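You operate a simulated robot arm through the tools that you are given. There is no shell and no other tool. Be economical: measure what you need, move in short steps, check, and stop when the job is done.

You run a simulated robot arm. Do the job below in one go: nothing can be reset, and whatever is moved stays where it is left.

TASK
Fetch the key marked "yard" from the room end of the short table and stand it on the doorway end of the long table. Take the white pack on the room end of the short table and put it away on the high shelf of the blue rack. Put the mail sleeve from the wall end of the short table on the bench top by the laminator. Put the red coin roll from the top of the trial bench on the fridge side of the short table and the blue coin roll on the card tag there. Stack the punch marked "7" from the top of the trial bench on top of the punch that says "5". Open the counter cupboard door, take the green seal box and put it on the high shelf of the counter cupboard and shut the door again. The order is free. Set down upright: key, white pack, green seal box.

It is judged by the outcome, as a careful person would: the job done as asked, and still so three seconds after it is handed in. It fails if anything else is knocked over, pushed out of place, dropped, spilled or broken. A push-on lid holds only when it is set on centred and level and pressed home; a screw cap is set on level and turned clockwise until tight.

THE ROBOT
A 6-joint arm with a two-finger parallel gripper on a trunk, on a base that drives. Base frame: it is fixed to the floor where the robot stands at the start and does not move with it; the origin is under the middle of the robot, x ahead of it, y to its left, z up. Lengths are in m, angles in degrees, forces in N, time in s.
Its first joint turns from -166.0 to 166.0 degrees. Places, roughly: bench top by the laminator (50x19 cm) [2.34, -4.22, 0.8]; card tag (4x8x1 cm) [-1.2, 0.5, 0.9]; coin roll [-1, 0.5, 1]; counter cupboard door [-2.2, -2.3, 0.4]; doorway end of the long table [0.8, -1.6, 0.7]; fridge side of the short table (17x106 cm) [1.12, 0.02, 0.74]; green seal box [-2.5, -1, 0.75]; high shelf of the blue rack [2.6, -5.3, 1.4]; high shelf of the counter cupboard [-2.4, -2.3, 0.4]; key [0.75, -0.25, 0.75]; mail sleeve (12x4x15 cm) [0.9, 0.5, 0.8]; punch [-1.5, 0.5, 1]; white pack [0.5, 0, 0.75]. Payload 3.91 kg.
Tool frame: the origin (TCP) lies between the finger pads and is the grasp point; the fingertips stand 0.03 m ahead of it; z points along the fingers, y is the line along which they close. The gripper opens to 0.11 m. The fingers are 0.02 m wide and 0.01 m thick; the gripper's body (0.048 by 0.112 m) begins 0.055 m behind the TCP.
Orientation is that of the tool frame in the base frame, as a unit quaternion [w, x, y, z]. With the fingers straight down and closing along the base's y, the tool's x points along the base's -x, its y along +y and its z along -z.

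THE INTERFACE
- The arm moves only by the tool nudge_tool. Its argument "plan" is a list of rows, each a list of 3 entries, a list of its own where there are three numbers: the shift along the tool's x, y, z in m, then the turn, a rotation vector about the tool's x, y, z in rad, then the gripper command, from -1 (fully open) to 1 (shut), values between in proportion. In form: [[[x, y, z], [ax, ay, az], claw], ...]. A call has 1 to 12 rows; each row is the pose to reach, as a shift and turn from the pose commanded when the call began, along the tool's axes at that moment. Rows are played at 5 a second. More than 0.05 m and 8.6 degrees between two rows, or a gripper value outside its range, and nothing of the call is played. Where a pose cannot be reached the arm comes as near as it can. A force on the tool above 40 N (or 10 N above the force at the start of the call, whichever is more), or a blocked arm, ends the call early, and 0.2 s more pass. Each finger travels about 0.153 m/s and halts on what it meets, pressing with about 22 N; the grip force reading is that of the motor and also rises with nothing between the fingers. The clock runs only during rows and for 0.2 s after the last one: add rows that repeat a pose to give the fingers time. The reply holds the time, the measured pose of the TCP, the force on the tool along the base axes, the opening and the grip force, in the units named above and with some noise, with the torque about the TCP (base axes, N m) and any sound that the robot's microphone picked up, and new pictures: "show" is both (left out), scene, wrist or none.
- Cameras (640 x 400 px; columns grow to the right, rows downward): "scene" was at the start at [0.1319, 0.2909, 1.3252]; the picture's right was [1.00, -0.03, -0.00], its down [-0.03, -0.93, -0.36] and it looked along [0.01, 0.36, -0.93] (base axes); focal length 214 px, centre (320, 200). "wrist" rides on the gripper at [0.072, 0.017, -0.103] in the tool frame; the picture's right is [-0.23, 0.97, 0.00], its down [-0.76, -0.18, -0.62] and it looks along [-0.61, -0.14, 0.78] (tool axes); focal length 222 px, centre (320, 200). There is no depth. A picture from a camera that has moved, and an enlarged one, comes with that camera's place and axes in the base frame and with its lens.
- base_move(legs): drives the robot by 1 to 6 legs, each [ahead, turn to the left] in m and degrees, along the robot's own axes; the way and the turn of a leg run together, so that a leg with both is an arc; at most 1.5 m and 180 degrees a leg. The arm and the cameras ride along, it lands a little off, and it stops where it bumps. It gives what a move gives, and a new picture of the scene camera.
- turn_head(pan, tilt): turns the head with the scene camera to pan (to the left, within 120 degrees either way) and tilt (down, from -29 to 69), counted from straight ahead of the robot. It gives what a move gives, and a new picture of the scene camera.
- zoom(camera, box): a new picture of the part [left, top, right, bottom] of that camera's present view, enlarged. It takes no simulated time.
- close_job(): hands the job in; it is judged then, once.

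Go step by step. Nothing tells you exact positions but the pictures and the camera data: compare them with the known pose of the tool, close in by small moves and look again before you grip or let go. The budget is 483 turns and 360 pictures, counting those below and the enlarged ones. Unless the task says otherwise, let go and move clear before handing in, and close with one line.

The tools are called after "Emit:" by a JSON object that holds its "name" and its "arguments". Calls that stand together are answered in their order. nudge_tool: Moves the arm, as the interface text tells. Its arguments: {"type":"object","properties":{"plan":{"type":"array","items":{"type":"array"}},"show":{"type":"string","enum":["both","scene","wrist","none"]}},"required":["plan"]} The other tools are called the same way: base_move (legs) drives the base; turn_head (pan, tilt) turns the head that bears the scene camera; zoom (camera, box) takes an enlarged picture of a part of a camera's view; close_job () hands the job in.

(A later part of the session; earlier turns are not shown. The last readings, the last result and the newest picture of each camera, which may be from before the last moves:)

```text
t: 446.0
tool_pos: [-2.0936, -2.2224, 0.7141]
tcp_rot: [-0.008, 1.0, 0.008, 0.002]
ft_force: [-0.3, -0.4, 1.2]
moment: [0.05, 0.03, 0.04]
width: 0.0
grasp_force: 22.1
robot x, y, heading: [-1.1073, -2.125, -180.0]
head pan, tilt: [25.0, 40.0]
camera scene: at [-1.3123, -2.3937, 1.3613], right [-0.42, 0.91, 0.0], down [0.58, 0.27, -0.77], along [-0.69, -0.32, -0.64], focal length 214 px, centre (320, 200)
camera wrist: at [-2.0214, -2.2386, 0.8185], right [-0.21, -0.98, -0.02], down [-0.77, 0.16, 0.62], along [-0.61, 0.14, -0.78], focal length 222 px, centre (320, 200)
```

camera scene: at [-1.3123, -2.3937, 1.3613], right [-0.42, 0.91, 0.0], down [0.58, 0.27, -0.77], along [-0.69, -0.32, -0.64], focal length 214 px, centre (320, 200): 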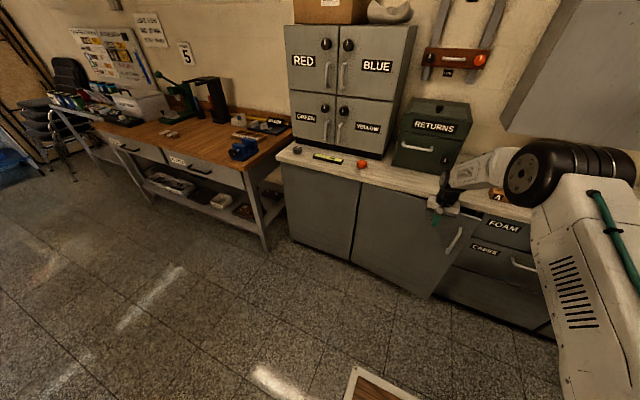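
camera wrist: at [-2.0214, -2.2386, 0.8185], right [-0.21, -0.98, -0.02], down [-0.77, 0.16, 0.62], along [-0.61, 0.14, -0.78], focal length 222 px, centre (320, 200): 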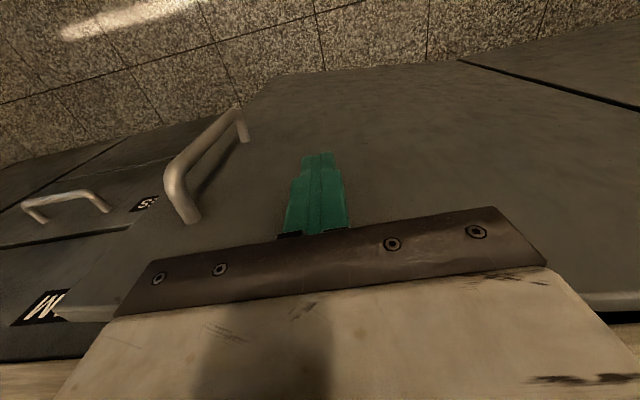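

Nearly shut. I'll pitch the hand and push the door home with the fingertips.

Emit:
{"name": "nudge_tool", "arguments": {"plan": [[[0.03, 0, 0], [0, -0.13, 0], 1], [[0.06, 0, 0.02], [0, -0.26, 0], 1], [[0.08, 0, 0.04], [0, -0.39, 0], 1], [[0.08, 0, 0.06], [0, -0.52, 0], 1], [[0.08, 0, 0.08], [0, -0.65, 0], 1], [[0.08, 0, 0.1], [0, -0.785, 0], 1]], "show": "none"}}

Emit:
{"name": "nudge_tool", "arguments": {"plan": [[[-0.025, 0, 0.025], [0, 0, 0], 1], [[-0.05, 0, 0.05], [0, 0, 0], 1], [[-0.07, 0, 0.07], [0, 0, 0], 1], [[-0.08, 0, 0.08], [0, 0, 0], 1]], "show": "both"}}

```text
t: 447.4
tool_pos: [-2.0142, -2.212, 0.6147]
tcp_rot: [-0.016, 0.925, -0.026, -0.379]
ft_force: [-1.4, -5.7, 0.9]
moment: [0.26, -0.1, -0.25]
width: 0.0
grasp_force: 21.8
out of reach, approached as far as the arm can: row 4, 5
robot x, y, heading: [-1.1065, -2.1214, -179.9]
head pan, tilt: [25.0, 40.0]
```

```text
t: 448.4
tool_pos: [-2.1278, -2.223, 0.6162]
tcp_rot: [-0.005, 0.925, 0.01, -0.381]
ft_force: [0.9, 0.1, -0.7]
moment: [0.04, 0.01, -0.02]
width: 0.0
grasp_force: 22.0
robot x, y, heading: [-1.1046, -2.122, -179.7]
head pan, tilt: [25.0, 40.0]
camera scene: at [-1.3125, -2.3937, 1.3613], right [-0.42, 0.91, 0.0], down [0.58, 0.27, -0.77], along [-0.69, -0.32, -0.64], focal length 214 px, centre (320, 200)
camera wrist: at [-2.0027, -2.2367, 0.639], right [-0.15, -0.98, 0.14], down [-0.1, 0.16, 0.98], along [-0.98, 0.13, -0.13], focal length 222 px, centre (320, 200)
```

scene: 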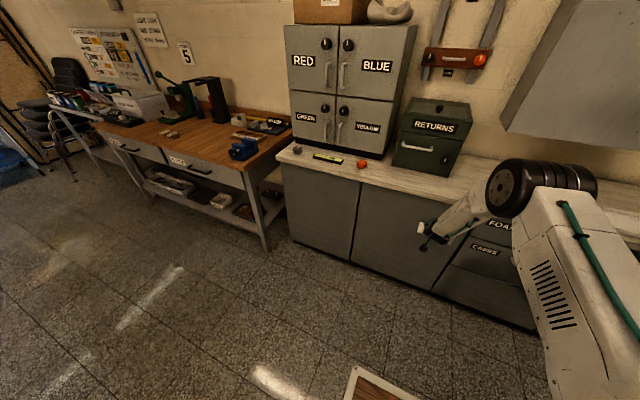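
wrist: 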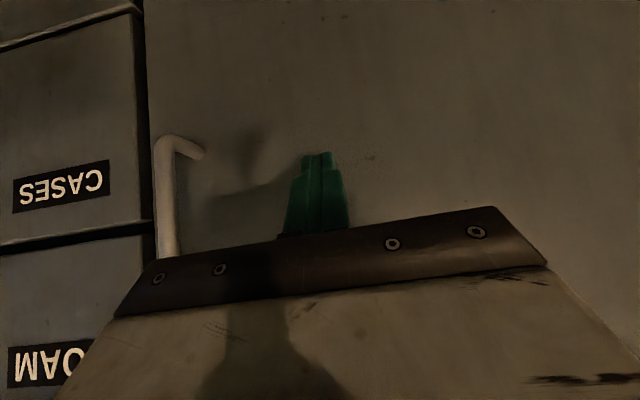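

Emit:
{"name": "nudge_tool", "arguments": {"plan": [[[-0.007, 0, 0.007], [0, 0, 0], 1], [[-0.014, 0, 0.014], [0, 0, 0], 1], [[-0.021, 0, 0.021], [0, 0, 0], 1]], "show": "wrist"}}

```text
t: 449.1
tool_pos: [-2.1441, -2.222, 0.6137]
tcp_rot: [-0.004, 0.927, 0.011, -0.376]
ft_force: [13.0, 0.5, 6.3]
moment: [-0.01, -0.01, -0.07]
width: 0.0
grasp_force: 22.3
robot x, y, heading: [-1.1039, -2.1231, -180.1]
head pan, tilt: [25.0, 40.0]
stopped in row 3: the force on the tool passed its limit at 70 N (the readings are from after the stop); the commanded pose is now the measured one
camera wrist: at [-2.0193, -2.237, 0.6377], right [-0.15, -0.98, 0.14], down [-0.12, 0.16, 0.98], along [-0.98, 0.13, -0.14], focal length 222 px, centre (320, 200)
```

wrist: 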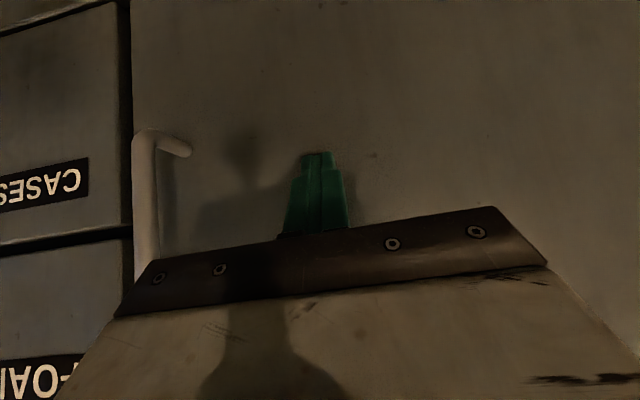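

The door is home against its stop. I'll retreat and check.

Emit:
{"name": "nudge_tool", "arguments": {"plan": [[[0, 0, -0.03], [0, 0, 0], 1], [[-0.01, 0, -0.07], [0, 0, 0], 1], [[-0.03, 0, -0.11], [0, 0, 0], 1], [[-0.06, 0, -0.14], [0, 0, 0], 0], [[-0.095, 0, -0.17], [0, 0, 0], -1], [[-0.13, 0, -0.2], [0, 0, 0], -1], [[-0.165, 0, -0.23], [0, 0, 0], -1], [[-0.2, 0, -0.26], [0, 0, 0], -1]], "show": "none"}}

Emit:
{"name": "base_move", "arguments": {"legs": [[-0.25, 0]]}}

Emit:
{"name": "turn_head", "arguments": {"pan": 5, "tilt": 40}}

Emit:
{"name": "zoom", "arguments": {"camera": "scene", "box": [240, 130, 440, 270]}}

```text
t: 450.9
tool_pos: [-2.105, -2.2266, 0.9413]
tcp_rot: [-0.005, 0.927, 0.011, -0.376]
ft_force: [-0.3, 0.3, -0.7]
moment: [0.02, 0.03, -0.06]
width: 0.1099
grasp_force: 0.1
robot x, y, heading: [-1.1068, -2.1223, -179.8]
head pan, tilt: [25.0, 40.0]
```

```text
t: 452.7
tool_pos: [-1.8586, -2.2251, 0.9423]
tcp_rot: [-0.004, 0.926, 0.011, -0.376]
ft_force: [0.1, 0.3, -0.1]
moment: [0.01, 0.01, 0.0]
width: 0.1099
grasp_force: 0.0
robot x, y, heading: [-0.8622, -2.1242, -179.8]
head pan, tilt: [25.0, 40.0]
camera scene: at [-1.0663, -2.3934, 1.3613], right [-0.42, 0.91, 0.0], down [0.58, 0.27, -0.77], along [-0.69, -0.33, -0.64], focal length 214 px, centre (320, 200)
```

scene: 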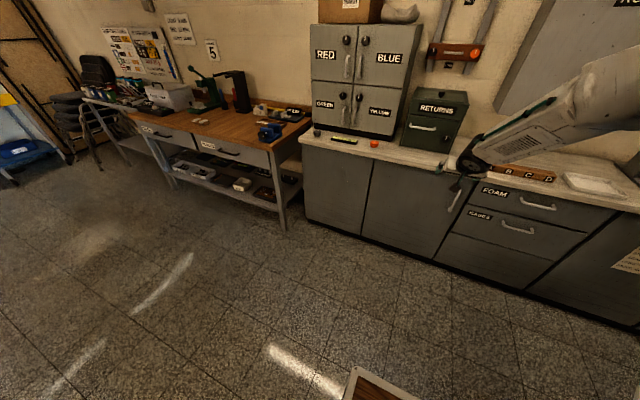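

```text
t: 453.5
tool_pos: [-1.8575, -2.225, 0.9423]
tcp_rot: [-0.004, 0.927, 0.011, -0.376]
ft_force: [0.2, 1.0, -0.3]
moment: [0.04, 0.05, 0.0]
width: 0.11
grasp_force: 0.1
robot x, y, heading: [-0.8562, -2.1187, -179.8]
head pan, tilt: [5.0, 40.0]
camera scene: at [-1.074, -2.365, 1.3613], right [-0.09, 1.0, 0.0], down [0.64, 0.06, -0.77], along [-0.76, -0.07, -0.64], focal length 214 px, centre (320, 200)
```

scene: 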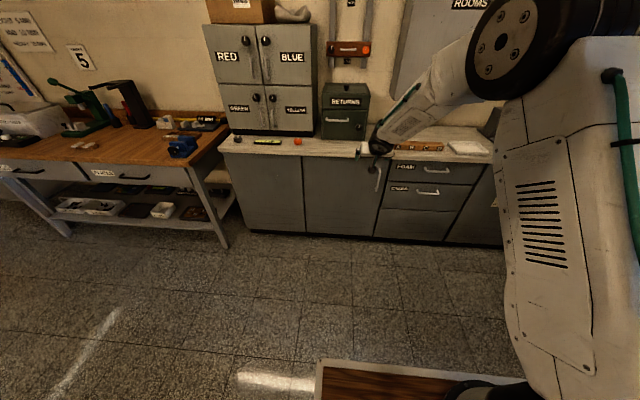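

```text
2.86 times, centred on (340, 200) of scene
camera zoom: at [-1.074, -2.365, 1.3613], right [-0.09, 1.0, 0.0], down [0.64, 0.06, -0.77], along [-0.76, -0.07, -0.64], focal length 613 px, centre (263, 200)
```

zoom: 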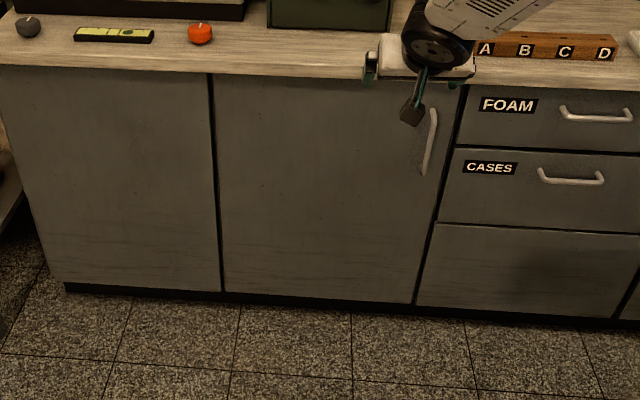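

The door is shut. Next is the trial bench, so I'll drive there.

Emit:
{"name": "base_move", "arguments": {"legs": [[0, -80], [1.45, 0], [0, -10]]}}

Emit:
{"name": "turn_head", "arguments": {"pan": 0, "tilt": 30}}

```text
t: 464.7
tool_pos: [-1.2671, 0.2688, 0.9421]
tcp_rot: [-0.265, 0.671, -0.639, -0.266]
ft_force: [0.5, -0.2, 1.1]
moment: [-0.03, -0.01, 0.0]
width: 0.1101
grasp_force: 0.1
robot x, y, heading: [-1.1389, -0.7285, 91.7]
head pan, tilt: [5.0, 40.0]
camera scene: at [-1.385, -0.5196, 1.3613], right [0.99, 0.12, 0.0], down [0.07, -0.64, -0.77], along [-0.09, 0.76, -0.64], focal length 214 px, centre (320, 200)
```

scene: 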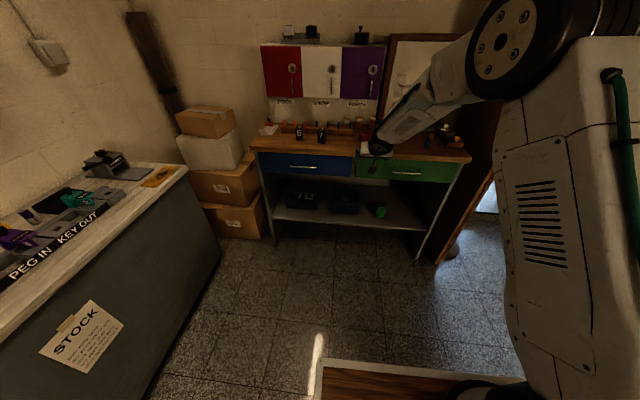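

```text
t: 465.4
tool_pos: [-1.2662, 0.269, 0.9417]
tcp_rot: [-0.265, 0.672, -0.638, -0.267]
ft_force: [0.0, 0.5, 0.0]
moment: [0.03, 0.0, 0.0]
width: 0.1101
grasp_force: 0.0
robot x, y, heading: [-1.1334, -0.7283, 91.8]
head pan, tilt: [0.0, 30.0]
camera scene: at [-1.3778, -0.5136, 1.3766], right [1.0, 0.03, 0.0], down [0.01, -0.5, -0.87], along [-0.03, 0.87, -0.5], focal length 214 px, centre (320, 200)
```

scene: 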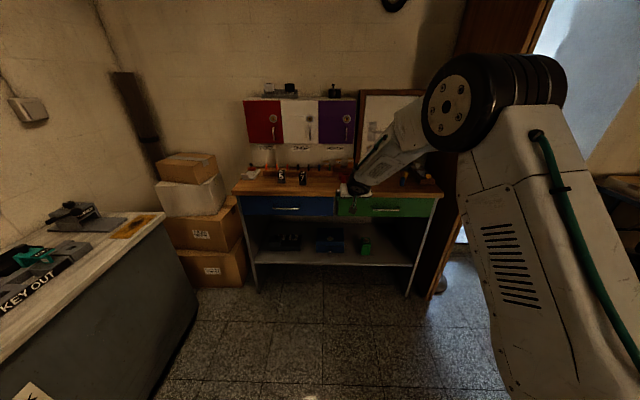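

Emit:
{"name": "nudge_tool", "arguments": {"plan": [[[-0.03, 0, -0.03], [0, 0, 0], -1], [[-0.06, 0, -0.06], [0, 0, 0], -1], [[-0.09, 0, -0.09], [0, 0, 0], -1], [[-0.1, 0, -0.13], [0, 0.13, 0], -1], [[-0.1, 0, -0.16], [0, 0.26, 0], -1], [[-0.1, 0, -0.16], [0, 0.39, 0], -1], [[-0.1, 0, -0.16], [0, 0.52, 0], -1], [[-0.1, 0, -0.16], [0, 0.65, 0], -1], [[-0.1, 0, -0.16], [0, 0.77, 0], -1]], "show": "scene"}}

Emit:
{"name": "zoom", "arguments": {"camera": "scene", "box": [225, 120, 385, 220]}}

Emit:
{"name": "zoom", "arguments": {"camera": "scene", "box": [320, 120, 480, 220]}}

```text
t: 467.4
tool_pos: [-1.268, 0.2278, 1.1251]
tcp_rot: [-0.006, 0.723, -0.691, 0.005]
ft_force: [0.3, 0.0, 0.9]
moment: [0.04, 0.02, 0.0]
width: 0.1101
grasp_force: 0.1
robot x, y, heading: [-1.1371, -0.7282, 91.6]
head pan, tilt: [0.0, 30.0]
camera scene: at [-1.3777, -0.514, 1.3767], right [1.0, 0.03, 0.0], down [0.01, -0.5, -0.87], along [-0.03, 0.87, -0.5], focal length 214 px, centre (320, 200)
```

scene: 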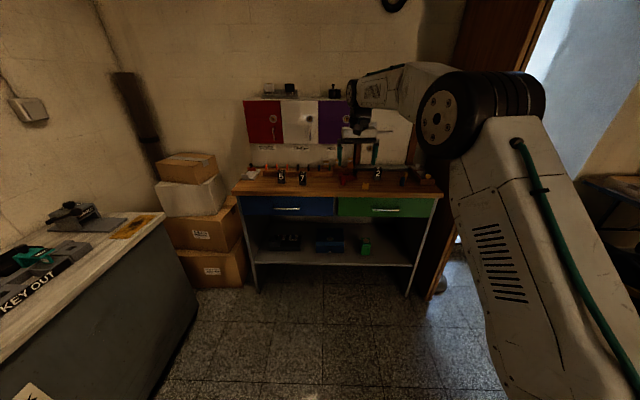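

```text
4.00 times, centred on (305, 170) of scene
camera zoom: at [-1.3777, -0.514, 1.3767], right [1.0, 0.03, 0.0], down [0.01, -0.5, -0.87], along [-0.03, 0.87, -0.5], focal length 858 px, centre (380, 320)
```

zoom: 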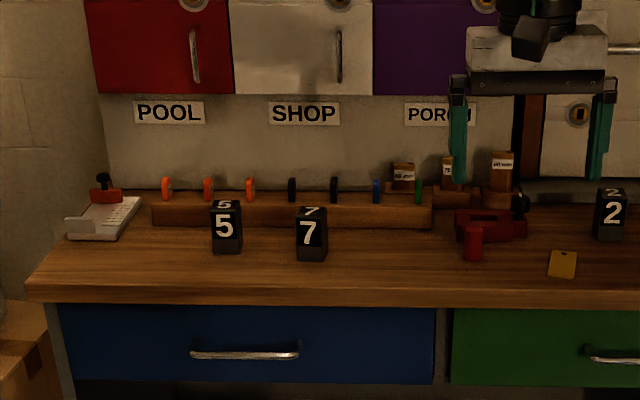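

```text
4.00 times, centred on (400, 170) of scene
camera zoom: at [-1.3777, -0.514, 1.3767], right [1.0, 0.03, 0.0], down [0.01, -0.5, -0.87], along [-0.03, 0.87, -0.5], focal length 858 px, centre (0, 320)
```

zoom: 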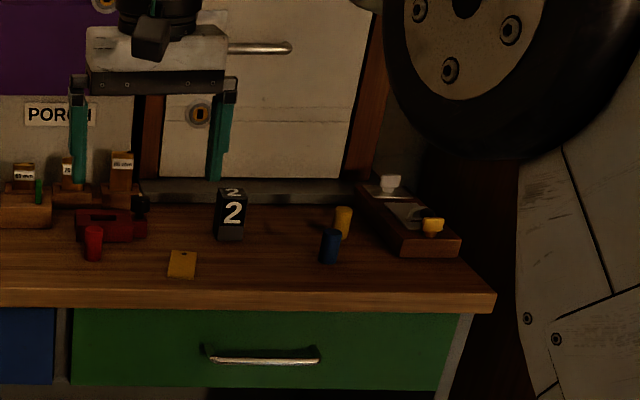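

I can see punches 5, 7 and 2, the red, blue and yellow coin rolls and the yellow card tag. I'll drive closer.

Emit:
{"name": "base_move", "arguments": {"legs": [[0.4, -1.5]]}}

Emit:
{"name": "turn_head", "arguments": {"pan": 10, "tilt": 40}}

Emit:
{"name": "zoom", "arguments": {"camera": "scene", "box": [160, 130, 360, 260]}}

Emit:
{"name": "zoom", "arguments": {"camera": "wrist", "box": [0, 0, 640, 400]}}

```text
t: 469.9
tool_pos: [-1.2522, 0.6143, 1.1241]
tcp_rot: [-0.006, 0.714, -0.7, 0.005]
ft_force: [-0.3, 0.1, 0.9]
moment: [0.02, 0.0, 0.03]
width: 0.1102
grasp_force: 0.0
robot x, y, heading: [-1.1446, -0.3422, 90.2]
head pan, tilt: [0.0, 30.0]
camera scene: at [-1.3792, -0.1245, 1.3766], right [1.0, 0.01, 0.0], down [0.0, -0.5, -0.87], along [0.0, 0.87, -0.5], focal length 214 px, centre (320, 200)
```

scene: 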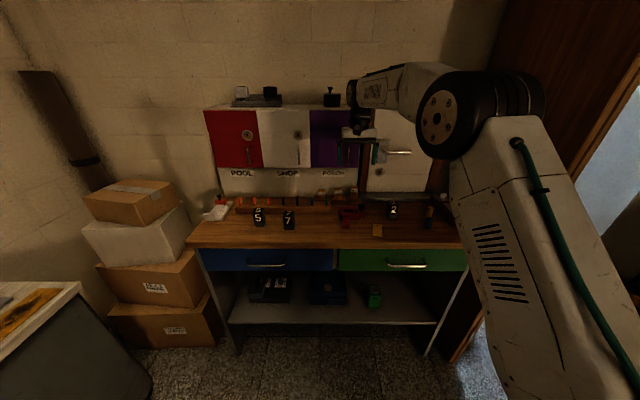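

```text
t: 470.6
tool_pos: [-1.2514, 0.6144, 1.1256]
tcp_rot: [-0.006, 0.714, -0.7, 0.005]
ft_force: [0.2, -0.4, -0.3]
moment: [-0.01, -0.01, 0.0]
width: 0.11
grasp_force: 0.1
robot x, y, heading: [-1.144, -0.3462, 90.4]
head pan, tilt: [10.0, 40.0]
camera scene: at [-1.3939, -0.1313, 1.3613], right [0.98, 0.18, 0.0], down [0.11, -0.63, -0.77], along [-0.14, 0.75, -0.64], focal length 214 px, centre (320, 200)
```

scene: 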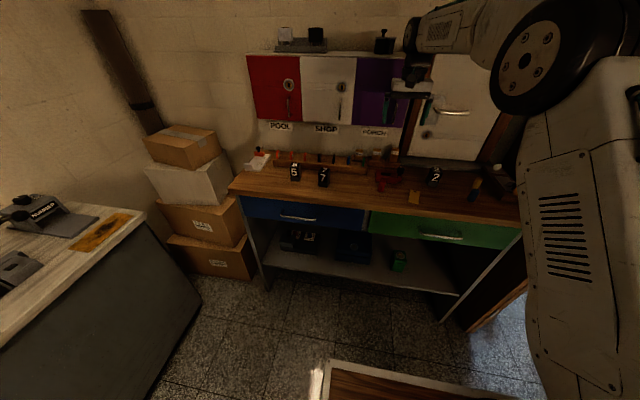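

```text
3.08 times, centred on (260, 195) of scene
camera zoom: at [-1.3939, -0.1313, 1.3613], right [0.98, 0.18, 0.0], down [0.11, -0.63, -0.77], along [-0.14, 0.75, -0.64], focal length 660 px, centre (505, 215)
```

zoom: 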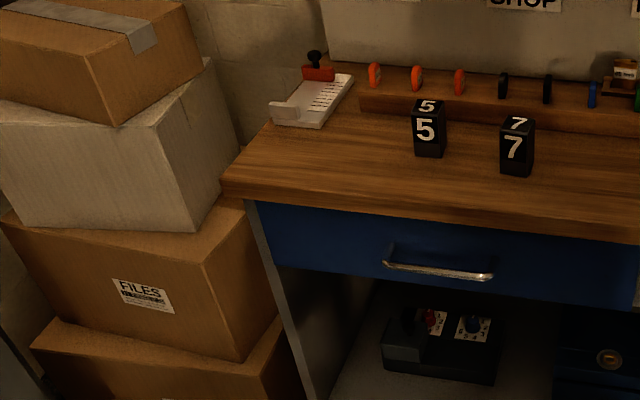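

```text
1.00 times, centred on (320, 200) of wrist (not enlarged: the box is as wide or as high as the picture)
camera zoom: at [-1.2692, 0.5423, 1.2285], right [-0.98, 0.21, -0.02], down [0.15, 0.76, 0.63], along [0.14, 0.61, -0.78], focal length 222 px, centre (320, 200)
```

zoom: 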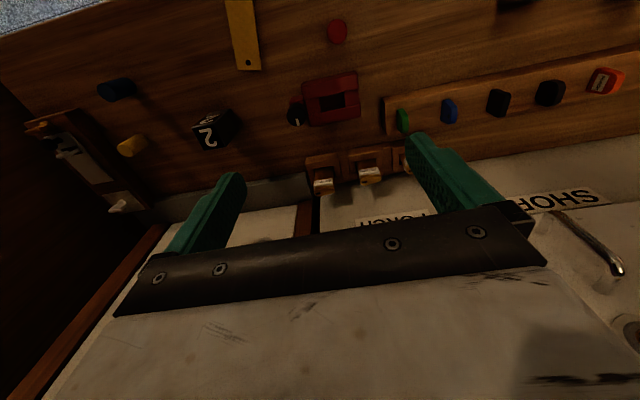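

I place punch 7 at about (-1.503, 0.532) and punch 5 at (-1.626, 0.570), with the bench top at z≈0.87. I'll pull the arm back and shift the base left so everything is in reach.

Emit:
{"name": "nudge_tool", "arguments": {"plan": [[[0.045, 0, 0], [0, 0, 0], -1], [[0.09, 0, 0], [0, 0, 0], -1], [[0.135, 0, 0], [0, 0, 0], -1], [[0.18, 0, 0], [0, 0, 0], -1], [[0.225, 0, 0], [0, 0, 0], -1], [[0.27, 0, 0], [0, 0, 0], -1]], "show": "none"}}

Emit:
{"name": "base_move", "arguments": {"legs": [[-0.12, 0], [0, 60], [0.3, 0], [0, -60]]}}

Emit:
{"name": "turn_head", "arguments": {"pan": -5, "tilt": 35}}

```text
t: 472.0
tool_pos: [-1.2477, 0.3456, 1.1236]
tcp_rot: [-0.006, 0.714, -0.7, 0.006]
ft_force: [-0.3, 0.5, -0.1]
moment: [-0.01, -0.04, -0.02]
width: 0.1102
grasp_force: 0.1
robot x, y, heading: [-1.1428, -0.3424, 90.5]
head pan, tilt: [10.0, 40.0]
```

```text
t: 480.2
tool_pos: [-1.4679, 0.3869, 1.1253]
tcp_rot: [0.006, -0.695, 0.719, -0.006]
ft_force: [-0.5, -0.7, 0.7]
moment: [-0.01, 0.01, -0.02]
width: 0.1101
grasp_force: 0.1
robot x, y, heading: [-1.3988, -0.3041, 87.3]
head pan, tilt: [10.0, 40.0]
camera scene: at [-1.6401, -0.08, 1.3613], right [0.99, 0.12, 0.0], down [0.08, -0.64, -0.77], along [-0.1, 0.76, -0.64], focal length 214 px, centre (320, 200)
```

scene: 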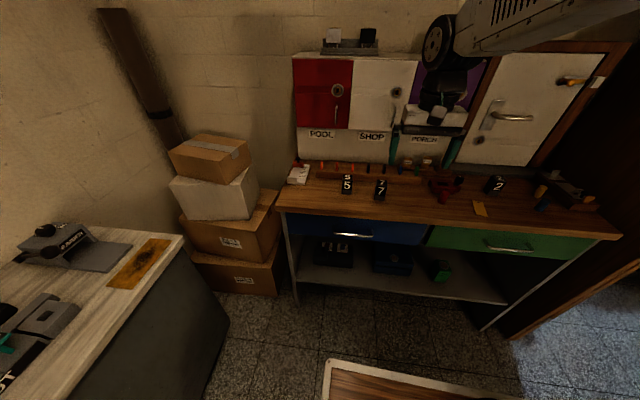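

```text
t: 480.9
tool_pos: [-1.4685, 0.3862, 1.125]
tcp_rot: [0.006, -0.695, 0.719, -0.006]
ft_force: [0.0, -0.1, 0.3]
moment: [0.01, -0.01, -0.01]
width: 0.1099
grasp_force: 0.0
robot x, y, heading: [-1.4042, -0.3076, 87.2]
head pan, tilt: [-5.0, 35.0]
camera scene: at [-1.6175, -0.0771, 1.3688], right [0.99, -0.14, 0.0], down [-0.08, -0.57, -0.82], along [0.11, 0.81, -0.57], focal length 214 px, centre (320, 200)
```

scene: 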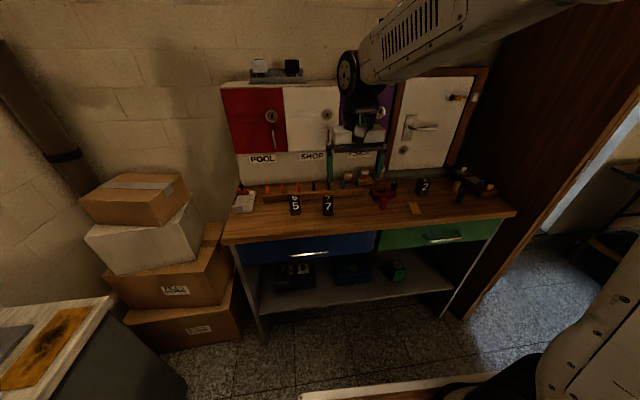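

Emit:
{"name": "zoom", "arguments": {"camera": "scene", "box": [230, 160, 390, 260]}}

Emit:
{"name": "zoom", "arguments": {"camera": "scene", "box": [350, 150, 520, 256]}}

Emit:
{"name": "zoom", "arguments": {"camera": "wrist", "box": [0, 0, 640, 400]}}

```text
4.00 times, centred on (310, 210) of scene
camera zoom: at [-1.6175, -0.0771, 1.3688], right [0.99, -0.14, 0.0], down [-0.08, -0.57, -0.82], along [0.11, 0.81, -0.57], focal length 858 px, centre (360, 160)
```

zoom: 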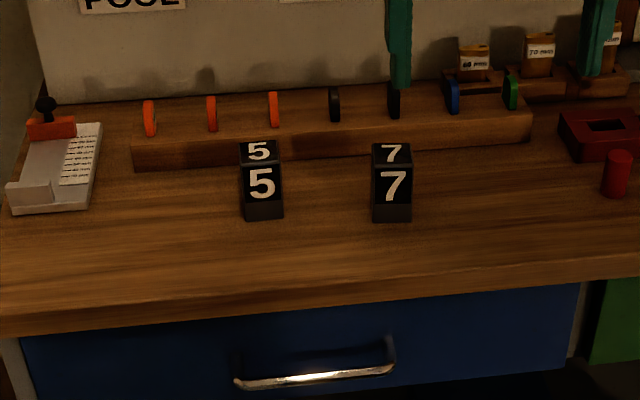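

```text
3.76 times, centred on (435, 203) of scene
camera zoom: at [-1.6175, -0.0771, 1.3688], right [0.99, -0.14, 0.0], down [-0.08, -0.57, -0.82], along [0.11, 0.81, -0.57], focal length 807 px, centre (-113, 189)
```

zoom: 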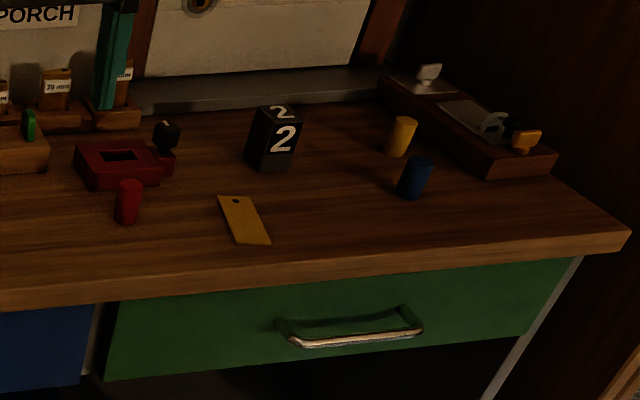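

```text
1.00 times, centred on (320, 200) of wrist (not enlarged: the box is as wide or as high as the picture)
camera zoom: at [-1.4891, 0.3166, 1.2283], right [-0.97, 0.26, -0.02], down [0.19, 0.75, 0.63], along [0.17, 0.6, -0.78], focal length 222 px, centre (320, 200)
```

zoom: 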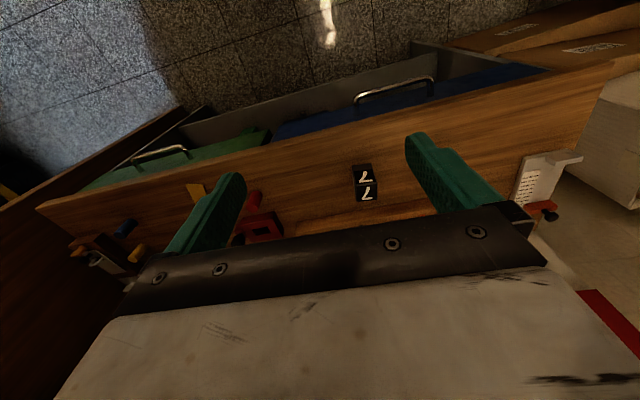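

Punch 7's top centre is at (-1.506, 0.543, 0.938), and punch 5's at about (-1.621, 0.562). I'll move above punch 7.

Emit:
{"name": "nudge_tool", "arguments": {"plan": [[[-0.039, 0.011, 0.02], [0, 0, 0], -0.27], [[-0.078, 0.022, 0.04], [0, 0, 0], -0.27], [[-0.117, 0.033, 0.06], [0, 0, 0], -0.27], [[-0.156, 0.043, 0.08], [0, 0, 0], -0.27]], "show": "wrist"}}

Emit:
{"name": "zoom", "arguments": {"camera": "wrist", "box": [240, 60, 440, 190]}}

```text
t: 481.9
tool_pos: [-1.5025, 0.5445, 1.0435]
tcp_rot: [0.007, -0.695, 0.719, -0.005]
ft_force: [-0.9, 0.0, 1.5]
moment: [0.03, 0.02, -0.01]
width: 0.0699
grasp_force: 0.0
robot x, y, heading: [-1.3976, -0.3061, 87.3]
head pan, tilt: [-5.0, 35.0]
camera wrist: at [-1.5224, 0.4734, 1.1474], right [-0.97, 0.26, -0.01], down [0.19, 0.75, 0.63], along [0.17, 0.6, -0.78], focal length 222 px, centre (320, 200)
```

wrist: 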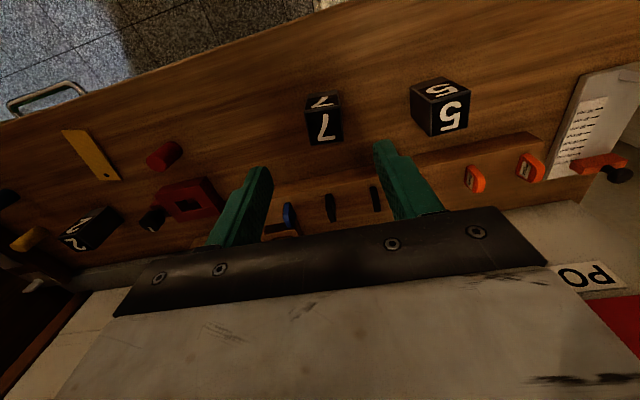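

```text
3.08 times, centred on (340, 125) of wrist
camera zoom: at [-1.5224, 0.4734, 1.1474], right [-0.97, 0.26, -0.01], down [0.19, 0.75, 0.63], along [0.17, 0.6, -0.78], focal length 684 px, centre (258, 431)
```

zoom: 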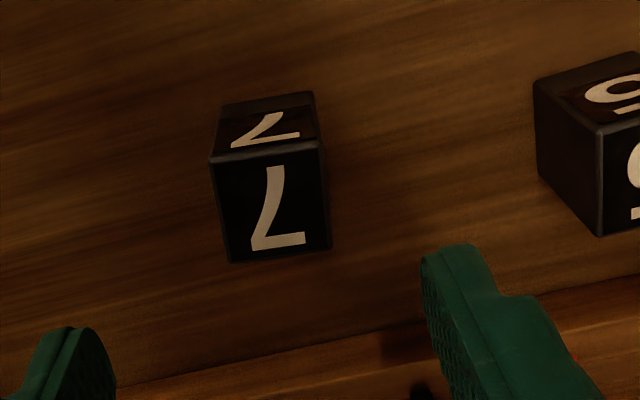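

Emit:
{"name": "nudge_tool", "arguments": {"plan": [[[-0.002, 0.003, 0.04], [0, 0, 0.05], -0.27], [[-0.002, 0.003, 0.08], [0, 0, 0.05], -0.27], [[-0.002, 0.003, 0.122], [0, 0, 0.05], -0.27], [[-0.002, 0.003, 0.122], [0, 0, 0.05], 0.1], [[-0.002, 0.003, 0.122], [0, 0, 0.05], 0.6], [[-0.002, 0.003, 0.122], [0, 0, 0.05], 0.8]], "show": "wrist"}}

```text
t: 483.3
tool_pos: [-1.501, 0.5444, 0.921]
tcp_rot: [0.006, -0.677, 0.736, -0.004]
ft_force: [-1.4, 1.8, 2.0]
moment: [0.27, 0.15, -0.01]
width: 0.0369
grasp_force: 21.4
robot x, y, heading: [-1.3981, -0.3049, 87.4]
head pan, tilt: [-5.0, 35.0]
camera wrist: at [-1.5256, 0.4744, 1.025], right [-0.95, 0.31, -0.01], down [0.23, 0.74, 0.63], along [0.2, 0.59, -0.78], focal length 222 px, centre (320, 200)
```

wrist: 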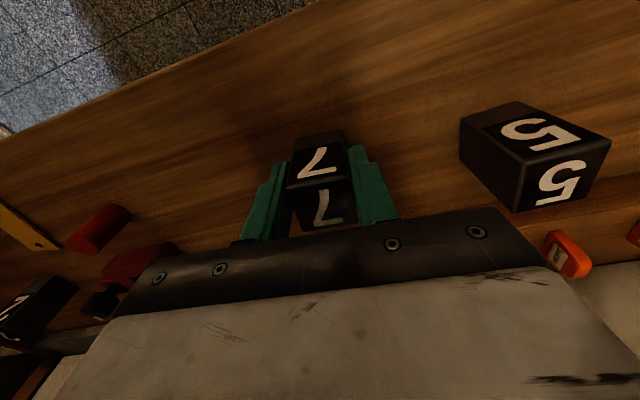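

Emit:
{"name": "nudge_tool", "arguments": {"plan": [[[0, 0, -0.02], [0, 0, 0], 0.8], [[0, 0, -0.06], [0, 0, 0], 0.8], [[0, 0, -0.1], [0, 0, 0], 0.8], [[0, 0, -0.13], [0, 0, 0], 0.8]], "show": "wrist"}}

Emit:
{"name": "zoom", "arguments": {"camera": "scene", "box": [250, 160, 370, 235]}}

Emit:
{"name": "zoom", "arguments": {"camera": "wrist", "box": [380, 50, 560, 170]}}

```text
t: 484.3
tool_pos: [-1.5093, 0.5481, 1.0528]
tcp_rot: [0.006, -0.677, 0.736, -0.005]
ft_force: [0.6, 0.4, -3.9]
moment: [-0.06, -0.01, 0.01]
width: 0.037
grasp_force: 22.1
robot x, y, heading: [-1.3999, -0.3073, 87.2]
head pan, tilt: [-5.0, 35.0]
camera wrist: at [-1.5338, 0.4779, 1.1552], right [-0.95, 0.31, -0.02], down [0.23, 0.74, 0.63], along [0.2, 0.59, -0.78], focal length 222 px, centre (320, 200)
```

wrist: 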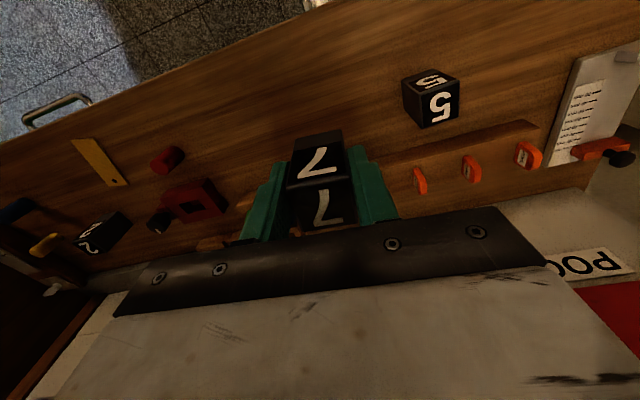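

```text
5.33 times, centred on (310, 198) of scene
camera zoom: at [-1.6175, -0.0767, 1.3688], right [0.99, -0.14, 0.0], down [-0.08, -0.57, -0.82], along [0.11, 0.81, -0.57], focal length 1144 px, centre (373, 213)
```

zoom: 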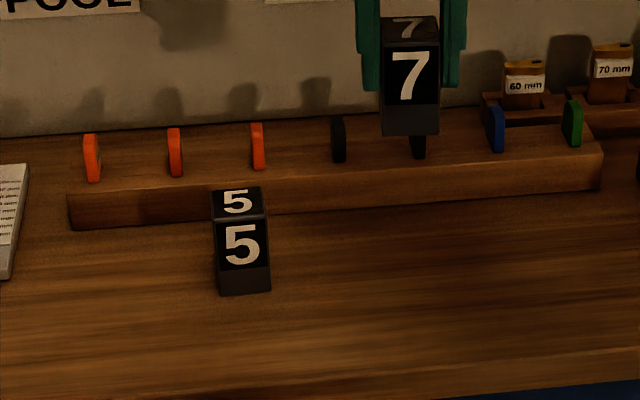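

```text
3.33 times, centred on (470, 110) of wrist
camera zoom: at [-1.5338, 0.4779, 1.1552], right [-0.95, 0.31, -0.02], down [0.23, 0.74, 0.63], along [0.2, 0.59, -0.78], focal length 740 px, centre (-180, 500)
```

zoom: 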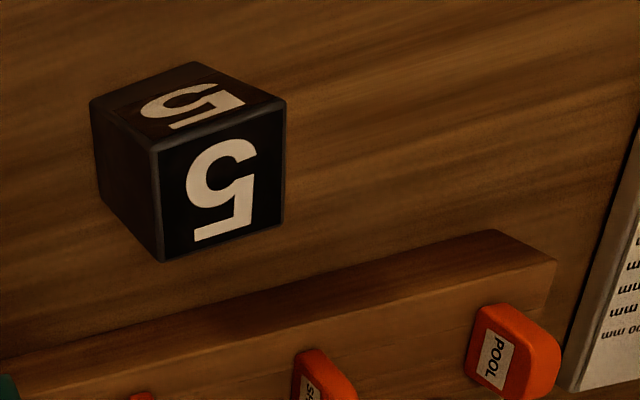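

Punch 5's top centre is at about (-1.620, 0.568), yaw +2°. I'll bring 7 above it and align its yaw.

Emit:
{"name": "nudge_tool", "arguments": {"plan": [[[-0.003, 0.028, 0], [0, 0, -0.03], 0.8], [[-0.005, 0.056, 0], [0, 0, -0.06], 0.8], [[-0.008, 0.084, 0], [0, 0, -0.09], 0.8], [[-0.0107, 0.1123, 0], [0, 0, -0.12], 0.8], [[-0.0107, 0.1123, 0], [0, 0, -0.12], 0.8]], "show": "wrist"}}

Emit:
{"name": "zoom", "arguments": {"camera": "scene", "box": [240, 150, 360, 225]}}

```text
t: 485.5
tool_pos: [-1.6189, 0.5667, 1.0519]
tcp_rot: [-0.006, 0.72, -0.694, 0.005]
ft_force: [-0.1, -0.8, -3.5]
moment: [-0.04, 0.03, 0.0]
width: 0.0369
grasp_force: 21.2
robot x, y, heading: [-1.4015, -0.308, 87.1]
head pan, tilt: [-5.0, 35.0]
camera wrist: at [-1.6361, 0.4942, 1.1558], right [-0.98, 0.19, -0.02], down [0.14, 0.77, 0.63], along [0.13, 0.61, -0.78], focal length 222 px, centre (320, 200)
```

wrist: 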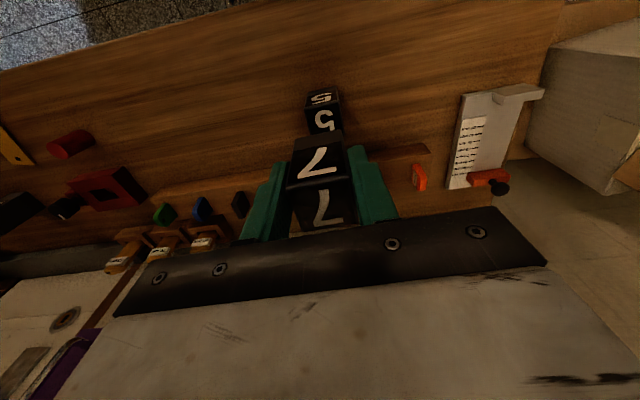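

```text
5.33 times, centred on (300, 188) of scene
camera zoom: at [-1.6175, -0.077, 1.3688], right [0.99, -0.14, 0.0], down [-0.08, -0.57, -0.82], along [0.11, 0.81, -0.57], focal length 1144 px, centre (427, 267)
```

zoom: 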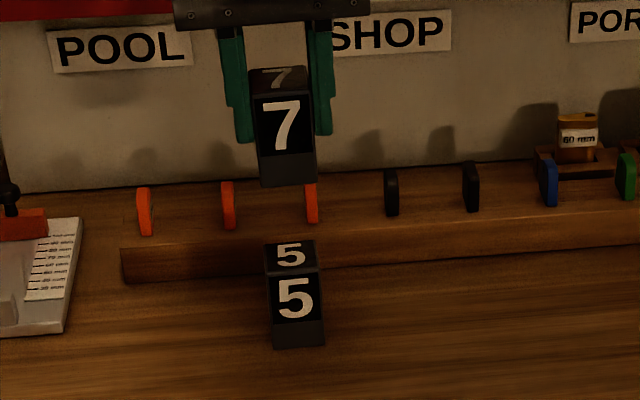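

The two are aligned within a couple of millimetres. I'll lower 7 onto 5.

Emit:
{"name": "nudge_tool", "arguments": {"plan": [[[0, 0.002, 0.02], [0, 0, 0], 0.8], [[0, 0.002, 0.04], [0, 0, 0], 0.8], [[0, 0.002, 0.055], [0, 0, 0], 0.8]], "show": "wrist"}}

Emit:
{"name": "zoom", "arguments": {"camera": "scene", "box": [240, 160, 360, 235]}}

```text
t: 486.3
tool_pos: [-1.6201, 0.5653, 0.9957]
tcp_rot: [-0.006, 0.72, -0.694, 0.006]
ft_force: [-0.7, 0.5, -2.9]
moment: [-0.02, 0.0, 0.02]
width: 0.0366
grasp_force: 21.6
robot x, y, heading: [-1.3993, -0.3049, 87.2]
head pan, tilt: [-5.0, 35.0]
camera wrist: at [-1.6372, 0.4949, 1.099], right [-0.98, 0.19, -0.02], down [0.14, 0.77, 0.63], along [0.13, 0.61, -0.78], focal length 222 px, centre (320, 200)
```

wrist: 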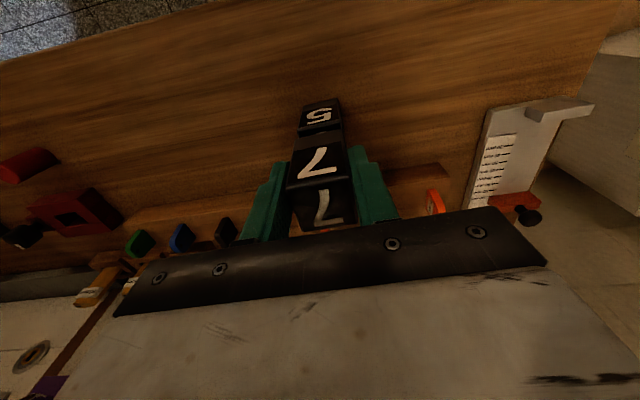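

```text
5.33 times, centred on (300, 198) of scene
camera zoom: at [-1.6175, -0.0771, 1.3688], right [0.99, -0.14, 0.0], down [-0.08, -0.57, -0.82], along [0.11, 0.81, -0.57], focal length 1144 px, centre (427, 213)
```

zoom: 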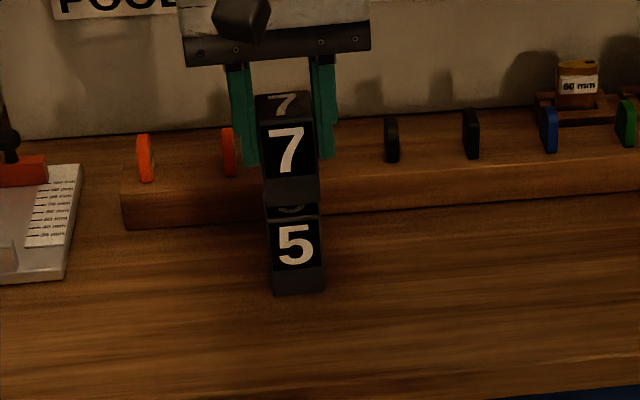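

Emit:
{"name": "nudge_tool", "arguments": {"plan": [[[0, 0.001, 0.005], [0, 0, 0], 0.8], [[0, 0.001, 0.009], [0, 0, 0], 0.8]], "show": "none"}}

Emit:
{"name": "nudge_tool", "arguments": {"plan": [[[0, 0, 0.002], [0, 0, 0], 0.8], [[0, 0, 0.003], [0, 0, 0], 0.8]], "show": "none"}}

Emit:
{"name": "nudge_tool", "arguments": {"plan": [[[0, 0, 0.001], [0, 0, 0], 0.8], [[0, 0, 0.002], [0, 0, 0], 0.8]], "show": "none"}}

```text
t: 486.9
tool_pos: [-1.6217, 0.5674, 0.9885]
tcp_rot: [-0.007, 0.72, -0.694, 0.004]
ft_force: [-1.7, -4.5, 11.9]
moment: [-0.22, 0.35, 0.09]
width: 0.0371
grasp_force: 21.8
robot x, y, heading: [-1.4005, -0.3071, 87.5]
head pan, tilt: [-5.0, 35.0]
```

```text
t: 487.5
tool_pos: [-1.621, 0.5667, 0.9851]
tcp_rot: [-0.007, 0.719, -0.695, 0.004]
ft_force: [-6.3, 1.1, 18.9]
moment: [0.09, 0.68, 0.07]
width: 0.0369
grasp_force: 21.6
robot x, y, heading: [-1.4053, -0.3059, 87.2]
head pan, tilt: [-5.0, 35.0]
```

```text
t: 488.1
tool_pos: [-1.6201, 0.5662, 0.9815]
tcp_rot: [-0.006, 0.72, -0.694, 0.005]
ft_force: [-4.5, -0.8, 19.1]
moment: [0.01, 0.65, 0.03]
width: 0.0366
grasp_force: 21.7
robot x, y, heading: [-1.4011, -0.3073, 86.9]
head pan, tilt: [-5.0, 35.0]
```

Emit:
{"name": "nudge_tool", "arguments": {"plan": [[[0, 0, -0.003], [0, 0, 0], 0.8], [[0, 0, -0.003], [0, 0, 0], 0.35], [[0, 0, -0.003], [0, 0, 0], 0.3], [[0, 0, -0.003], [0, 0, 0], 0.2], [[0, 0, -0.003], [0, 0, 0], 0.0], [[0, 0, -0.003], [0, 0, 0], -0.1]], "show": "wrist"}}

Emit:
{"name": "zoom", "arguments": {"camera": "scene", "box": [240, 160, 360, 235]}}

```text
t: 489.5
tool_pos: [-1.6205, 0.5675, 0.9848]
tcp_rot: [-0.006, 0.72, -0.694, 0.006]
ft_force: [-0.7, -0.1, 0.2]
moment: [0.01, -0.01, 0.01]
width: 0.0606
grasp_force: 0.0
robot x, y, heading: [-1.3988, -0.3076, 87.2]
head pan, tilt: [-5.0, 35.0]
camera wrist: at [-1.6359, 0.4943, 1.0882], right [-0.98, 0.19, -0.02], down [0.14, 0.77, 0.63], along [0.13, 0.61, -0.78], focal length 222 px, centre (320, 200)
```

wrist: 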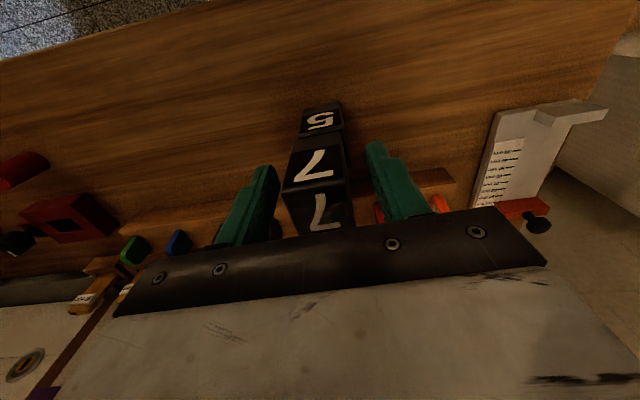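

```text
5.33 times, centred on (300, 198) of scene
camera zoom: at [-1.6176, -0.0771, 1.3688], right [0.99, -0.14, 0.0], down [-0.08, -0.57, -0.82], along [0.11, 0.81, -0.57], focal length 1144 px, centre (427, 213)
```

zoom: 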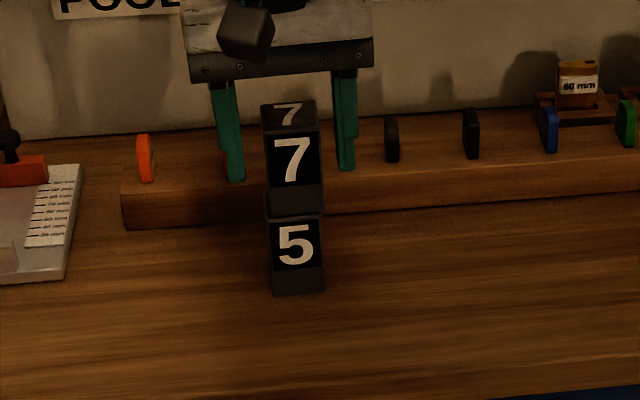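

Punch 7 stands squarely on 5. I'll lift away and go over to the blue coin roll.

Emit:
{"name": "nudge_tool", "arguments": {"plan": [[[0, 0, -0.03], [0, 0, 0], -0.1], [[0, 0, -0.07], [0, 0, 0], -0.1], [[0, 0, -0.11], [0, 0, 0], -0.1], [[0.006, -0.045, -0.12], [0, 0, 0], -0.1], [[0.012, -0.09, -0.12], [0, 0, 0], -0.1], [[0.018, -0.135, -0.12], [0, 0, 0], -0.1], [[0.024, -0.18, -0.12], [0, 0, 0], -0.1], [[0.03, -0.225, -0.12], [0, 0, 0], -0.1], [[0.036, -0.27, -0.12], [0, 0, 0], -0.1], [[0.042, -0.315, -0.12], [0, 0, 0], -0.1], [[0.048, -0.36, -0.12], [0, 0, 0], -0.1], [[0.054, -0.405, -0.12], [0, 0, 0], -0.1]], "show": "scene"}}

Emit:
{"name": "nudge_tool", "arguments": {"plan": [[[0.006, -0.045, 0.02], [0, 0, 0], -0.1], [[0.012, -0.09, 0.04], [0, 0, 0], -0.1], [[0.018, -0.135, 0.06], [0, 0, 0], -0.1], [[0.024, -0.18, 0.08], [0, 0, 0], -0.1], [[0.03, -0.222, 0.1], [0, 0, 0], -0.1]], "show": "wrist"}}

```text
t: 492.1
tool_pos: [-1.2144, 0.5272, 1.1135]
tcp_rot: [-0.006, 0.72, -0.694, 0.006]
ft_force: [-0.5, 0.3, 0.2]
moment: [0.01, 0.0, 0.0]
width: 0.0604
grasp_force: 0.0
robot x, y, heading: [-1.4024, -0.3033, 87.2]
head pan, tilt: [-5.0, 35.0]
camera scene: at [-1.6179, -0.0772, 1.3688], right [0.99, -0.14, 0.0], down [-0.08, -0.57, -0.82], along [0.11, 0.81, -0.57], focal length 214 px, centre (320, 200)
```

scene: 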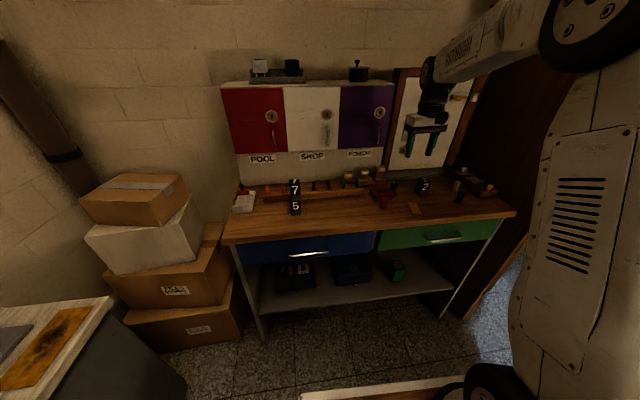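

```text
t: 493.3
tool_pos: [-0.9906, 0.5092, 1.0137]
tcp_rot: [-0.007, 0.72, -0.694, 0.006]
ft_force: [-0.7, 0.0, 0.7]
moment: [-0.02, -0.05, 0.01]
width: 0.0603
grasp_force: 0.2
robot x, y, heading: [-1.4009, -0.3039, 87.1]
head pan, tilt: [-5.0, 35.0]
camera wrist: at [-1.0073, 0.4371, 1.1176], right [-0.98, 0.19, -0.02], down [0.14, 0.77, 0.63], along [0.13, 0.61, -0.78], focal length 222 px, centre (320, 200)
```

wrist: 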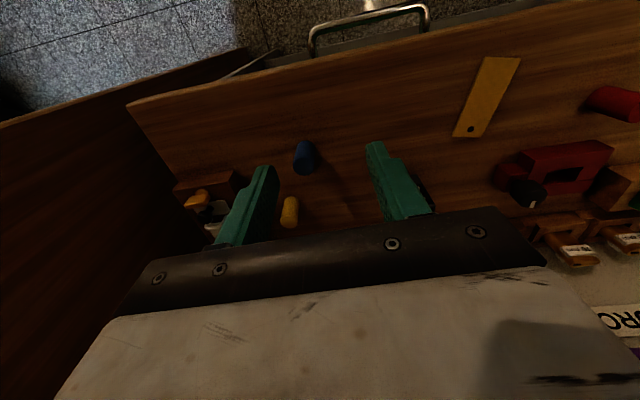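

Emit:
{"name": "zoom", "arguments": {"camera": "wrist", "box": [230, 100, 390, 220]}}

Emit:
{"name": "zoom", "arguments": {"camera": "wrist", "box": [420, 40, 560, 150]}}

Emit:
{"name": "zoom", "arguments": {"camera": "scene", "box": [360, 160, 500, 240]}}

```text
3.33 times, centred on (310, 160) of wrist
camera zoom: at [-1.0073, 0.4371, 1.1176], right [-0.98, 0.19, -0.02], down [0.14, 0.77, 0.63], along [0.13, 0.61, -0.78], focal length 740 px, centre (353, 333)
```

zoom: 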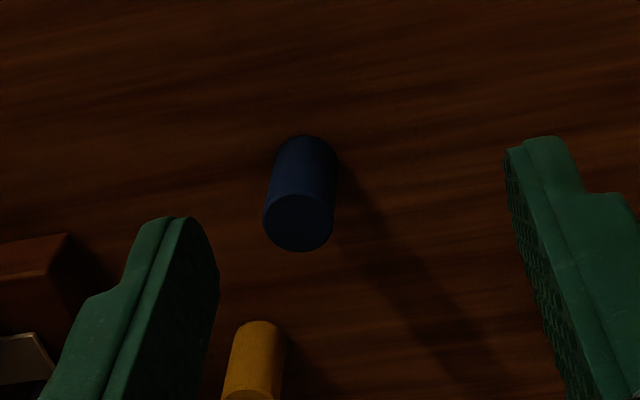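

```text
3.64 times, centred on (490, 95) of wrist
camera zoom: at [-1.0073, 0.4371, 1.1176], right [-0.98, 0.19, -0.02], down [0.14, 0.77, 0.63], along [0.13, 0.61, -0.78], focal length 808 px, centre (-298, 582)
```

zoom: 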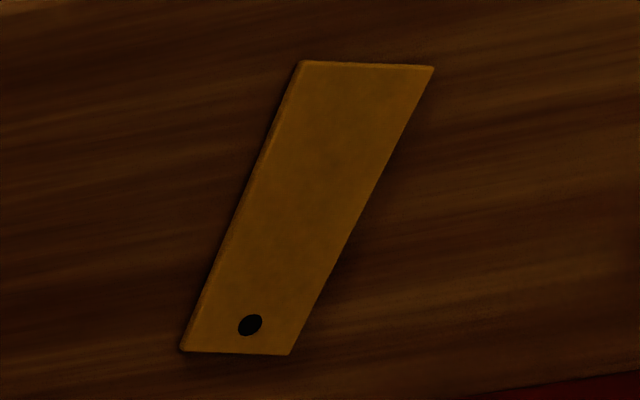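

```text
4.57 times, centred on (430, 200) of scene
camera zoom: at [-1.6179, -0.0774, 1.3688], right [0.99, -0.14, 0.0], down [-0.08, -0.57, -0.82], along [0.11, 0.81, -0.57], focal length 980 px, centre (-183, 200)
```

zoom: 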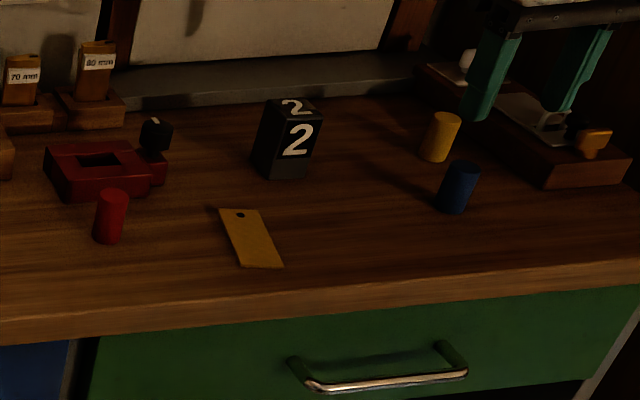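

Blue roll: top centre (-0.962, 0.555, 0.903), diameter ~2.3 cm. Card tag centre: about (-1.161, 0.532). I'll go over the blue roll.

Emit:
{"name": "nudge_tool", "arguments": {"plan": [[[-0.022, -0.015, 0], [0, 0, 0], -0.1], [[-0.045, -0.0303, 0], [0, 0, 0], -0.1], [[-0.045, -0.0303, 0.035], [0, 0, 0], -0.1], [[-0.045, -0.0303, 0.065], [0, 0, 0], -0.1]], "show": "wrist"}}

Emit:
{"name": "zoom", "arguments": {"camera": "scene", "box": [400, 140, 520, 220]}}

```text
t: 494.3
tool_pos: [-0.9624, 0.5535, 0.9486]
tcp_rot: [-0.007, 0.72, -0.694, 0.006]
ft_force: [-1.1, -1.1, -0.1]
moment: [0.01, -0.02, -0.01]
width: 0.0604
grasp_force: 0.0
robot x, y, heading: [-1.4051, -0.3076, 87.2]
head pan, tilt: [-5.0, 35.0]
camera wrist: at [-0.9793, 0.4823, 1.0527], right [-0.98, 0.19, -0.02], down [0.14, 0.77, 0.63], along [0.13, 0.61, -0.78], focal length 222 px, centre (320, 200)
```

wrist: 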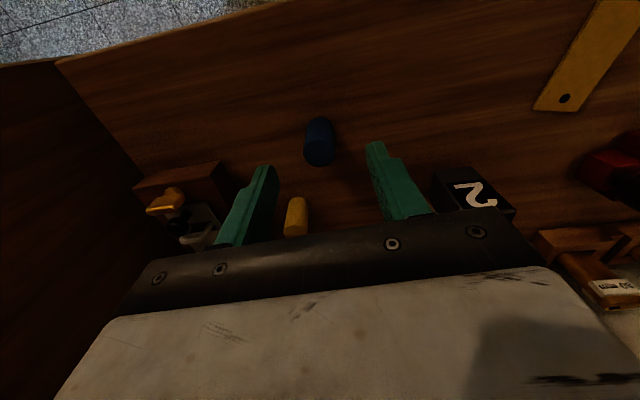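

```text
5.00 times, centred on (460, 180) of scene
camera zoom: at [-1.6175, -0.0773, 1.3689], right [0.99, -0.14, 0.0], down [-0.08, -0.57, -0.82], along [0.11, 0.81, -0.57], focal length 1072 px, centre (-380, 300)
```

zoom: 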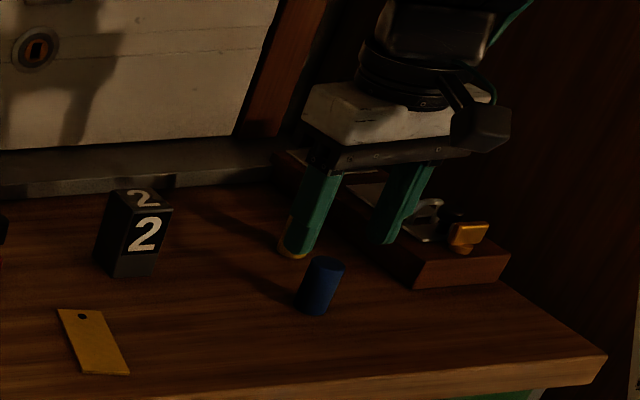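

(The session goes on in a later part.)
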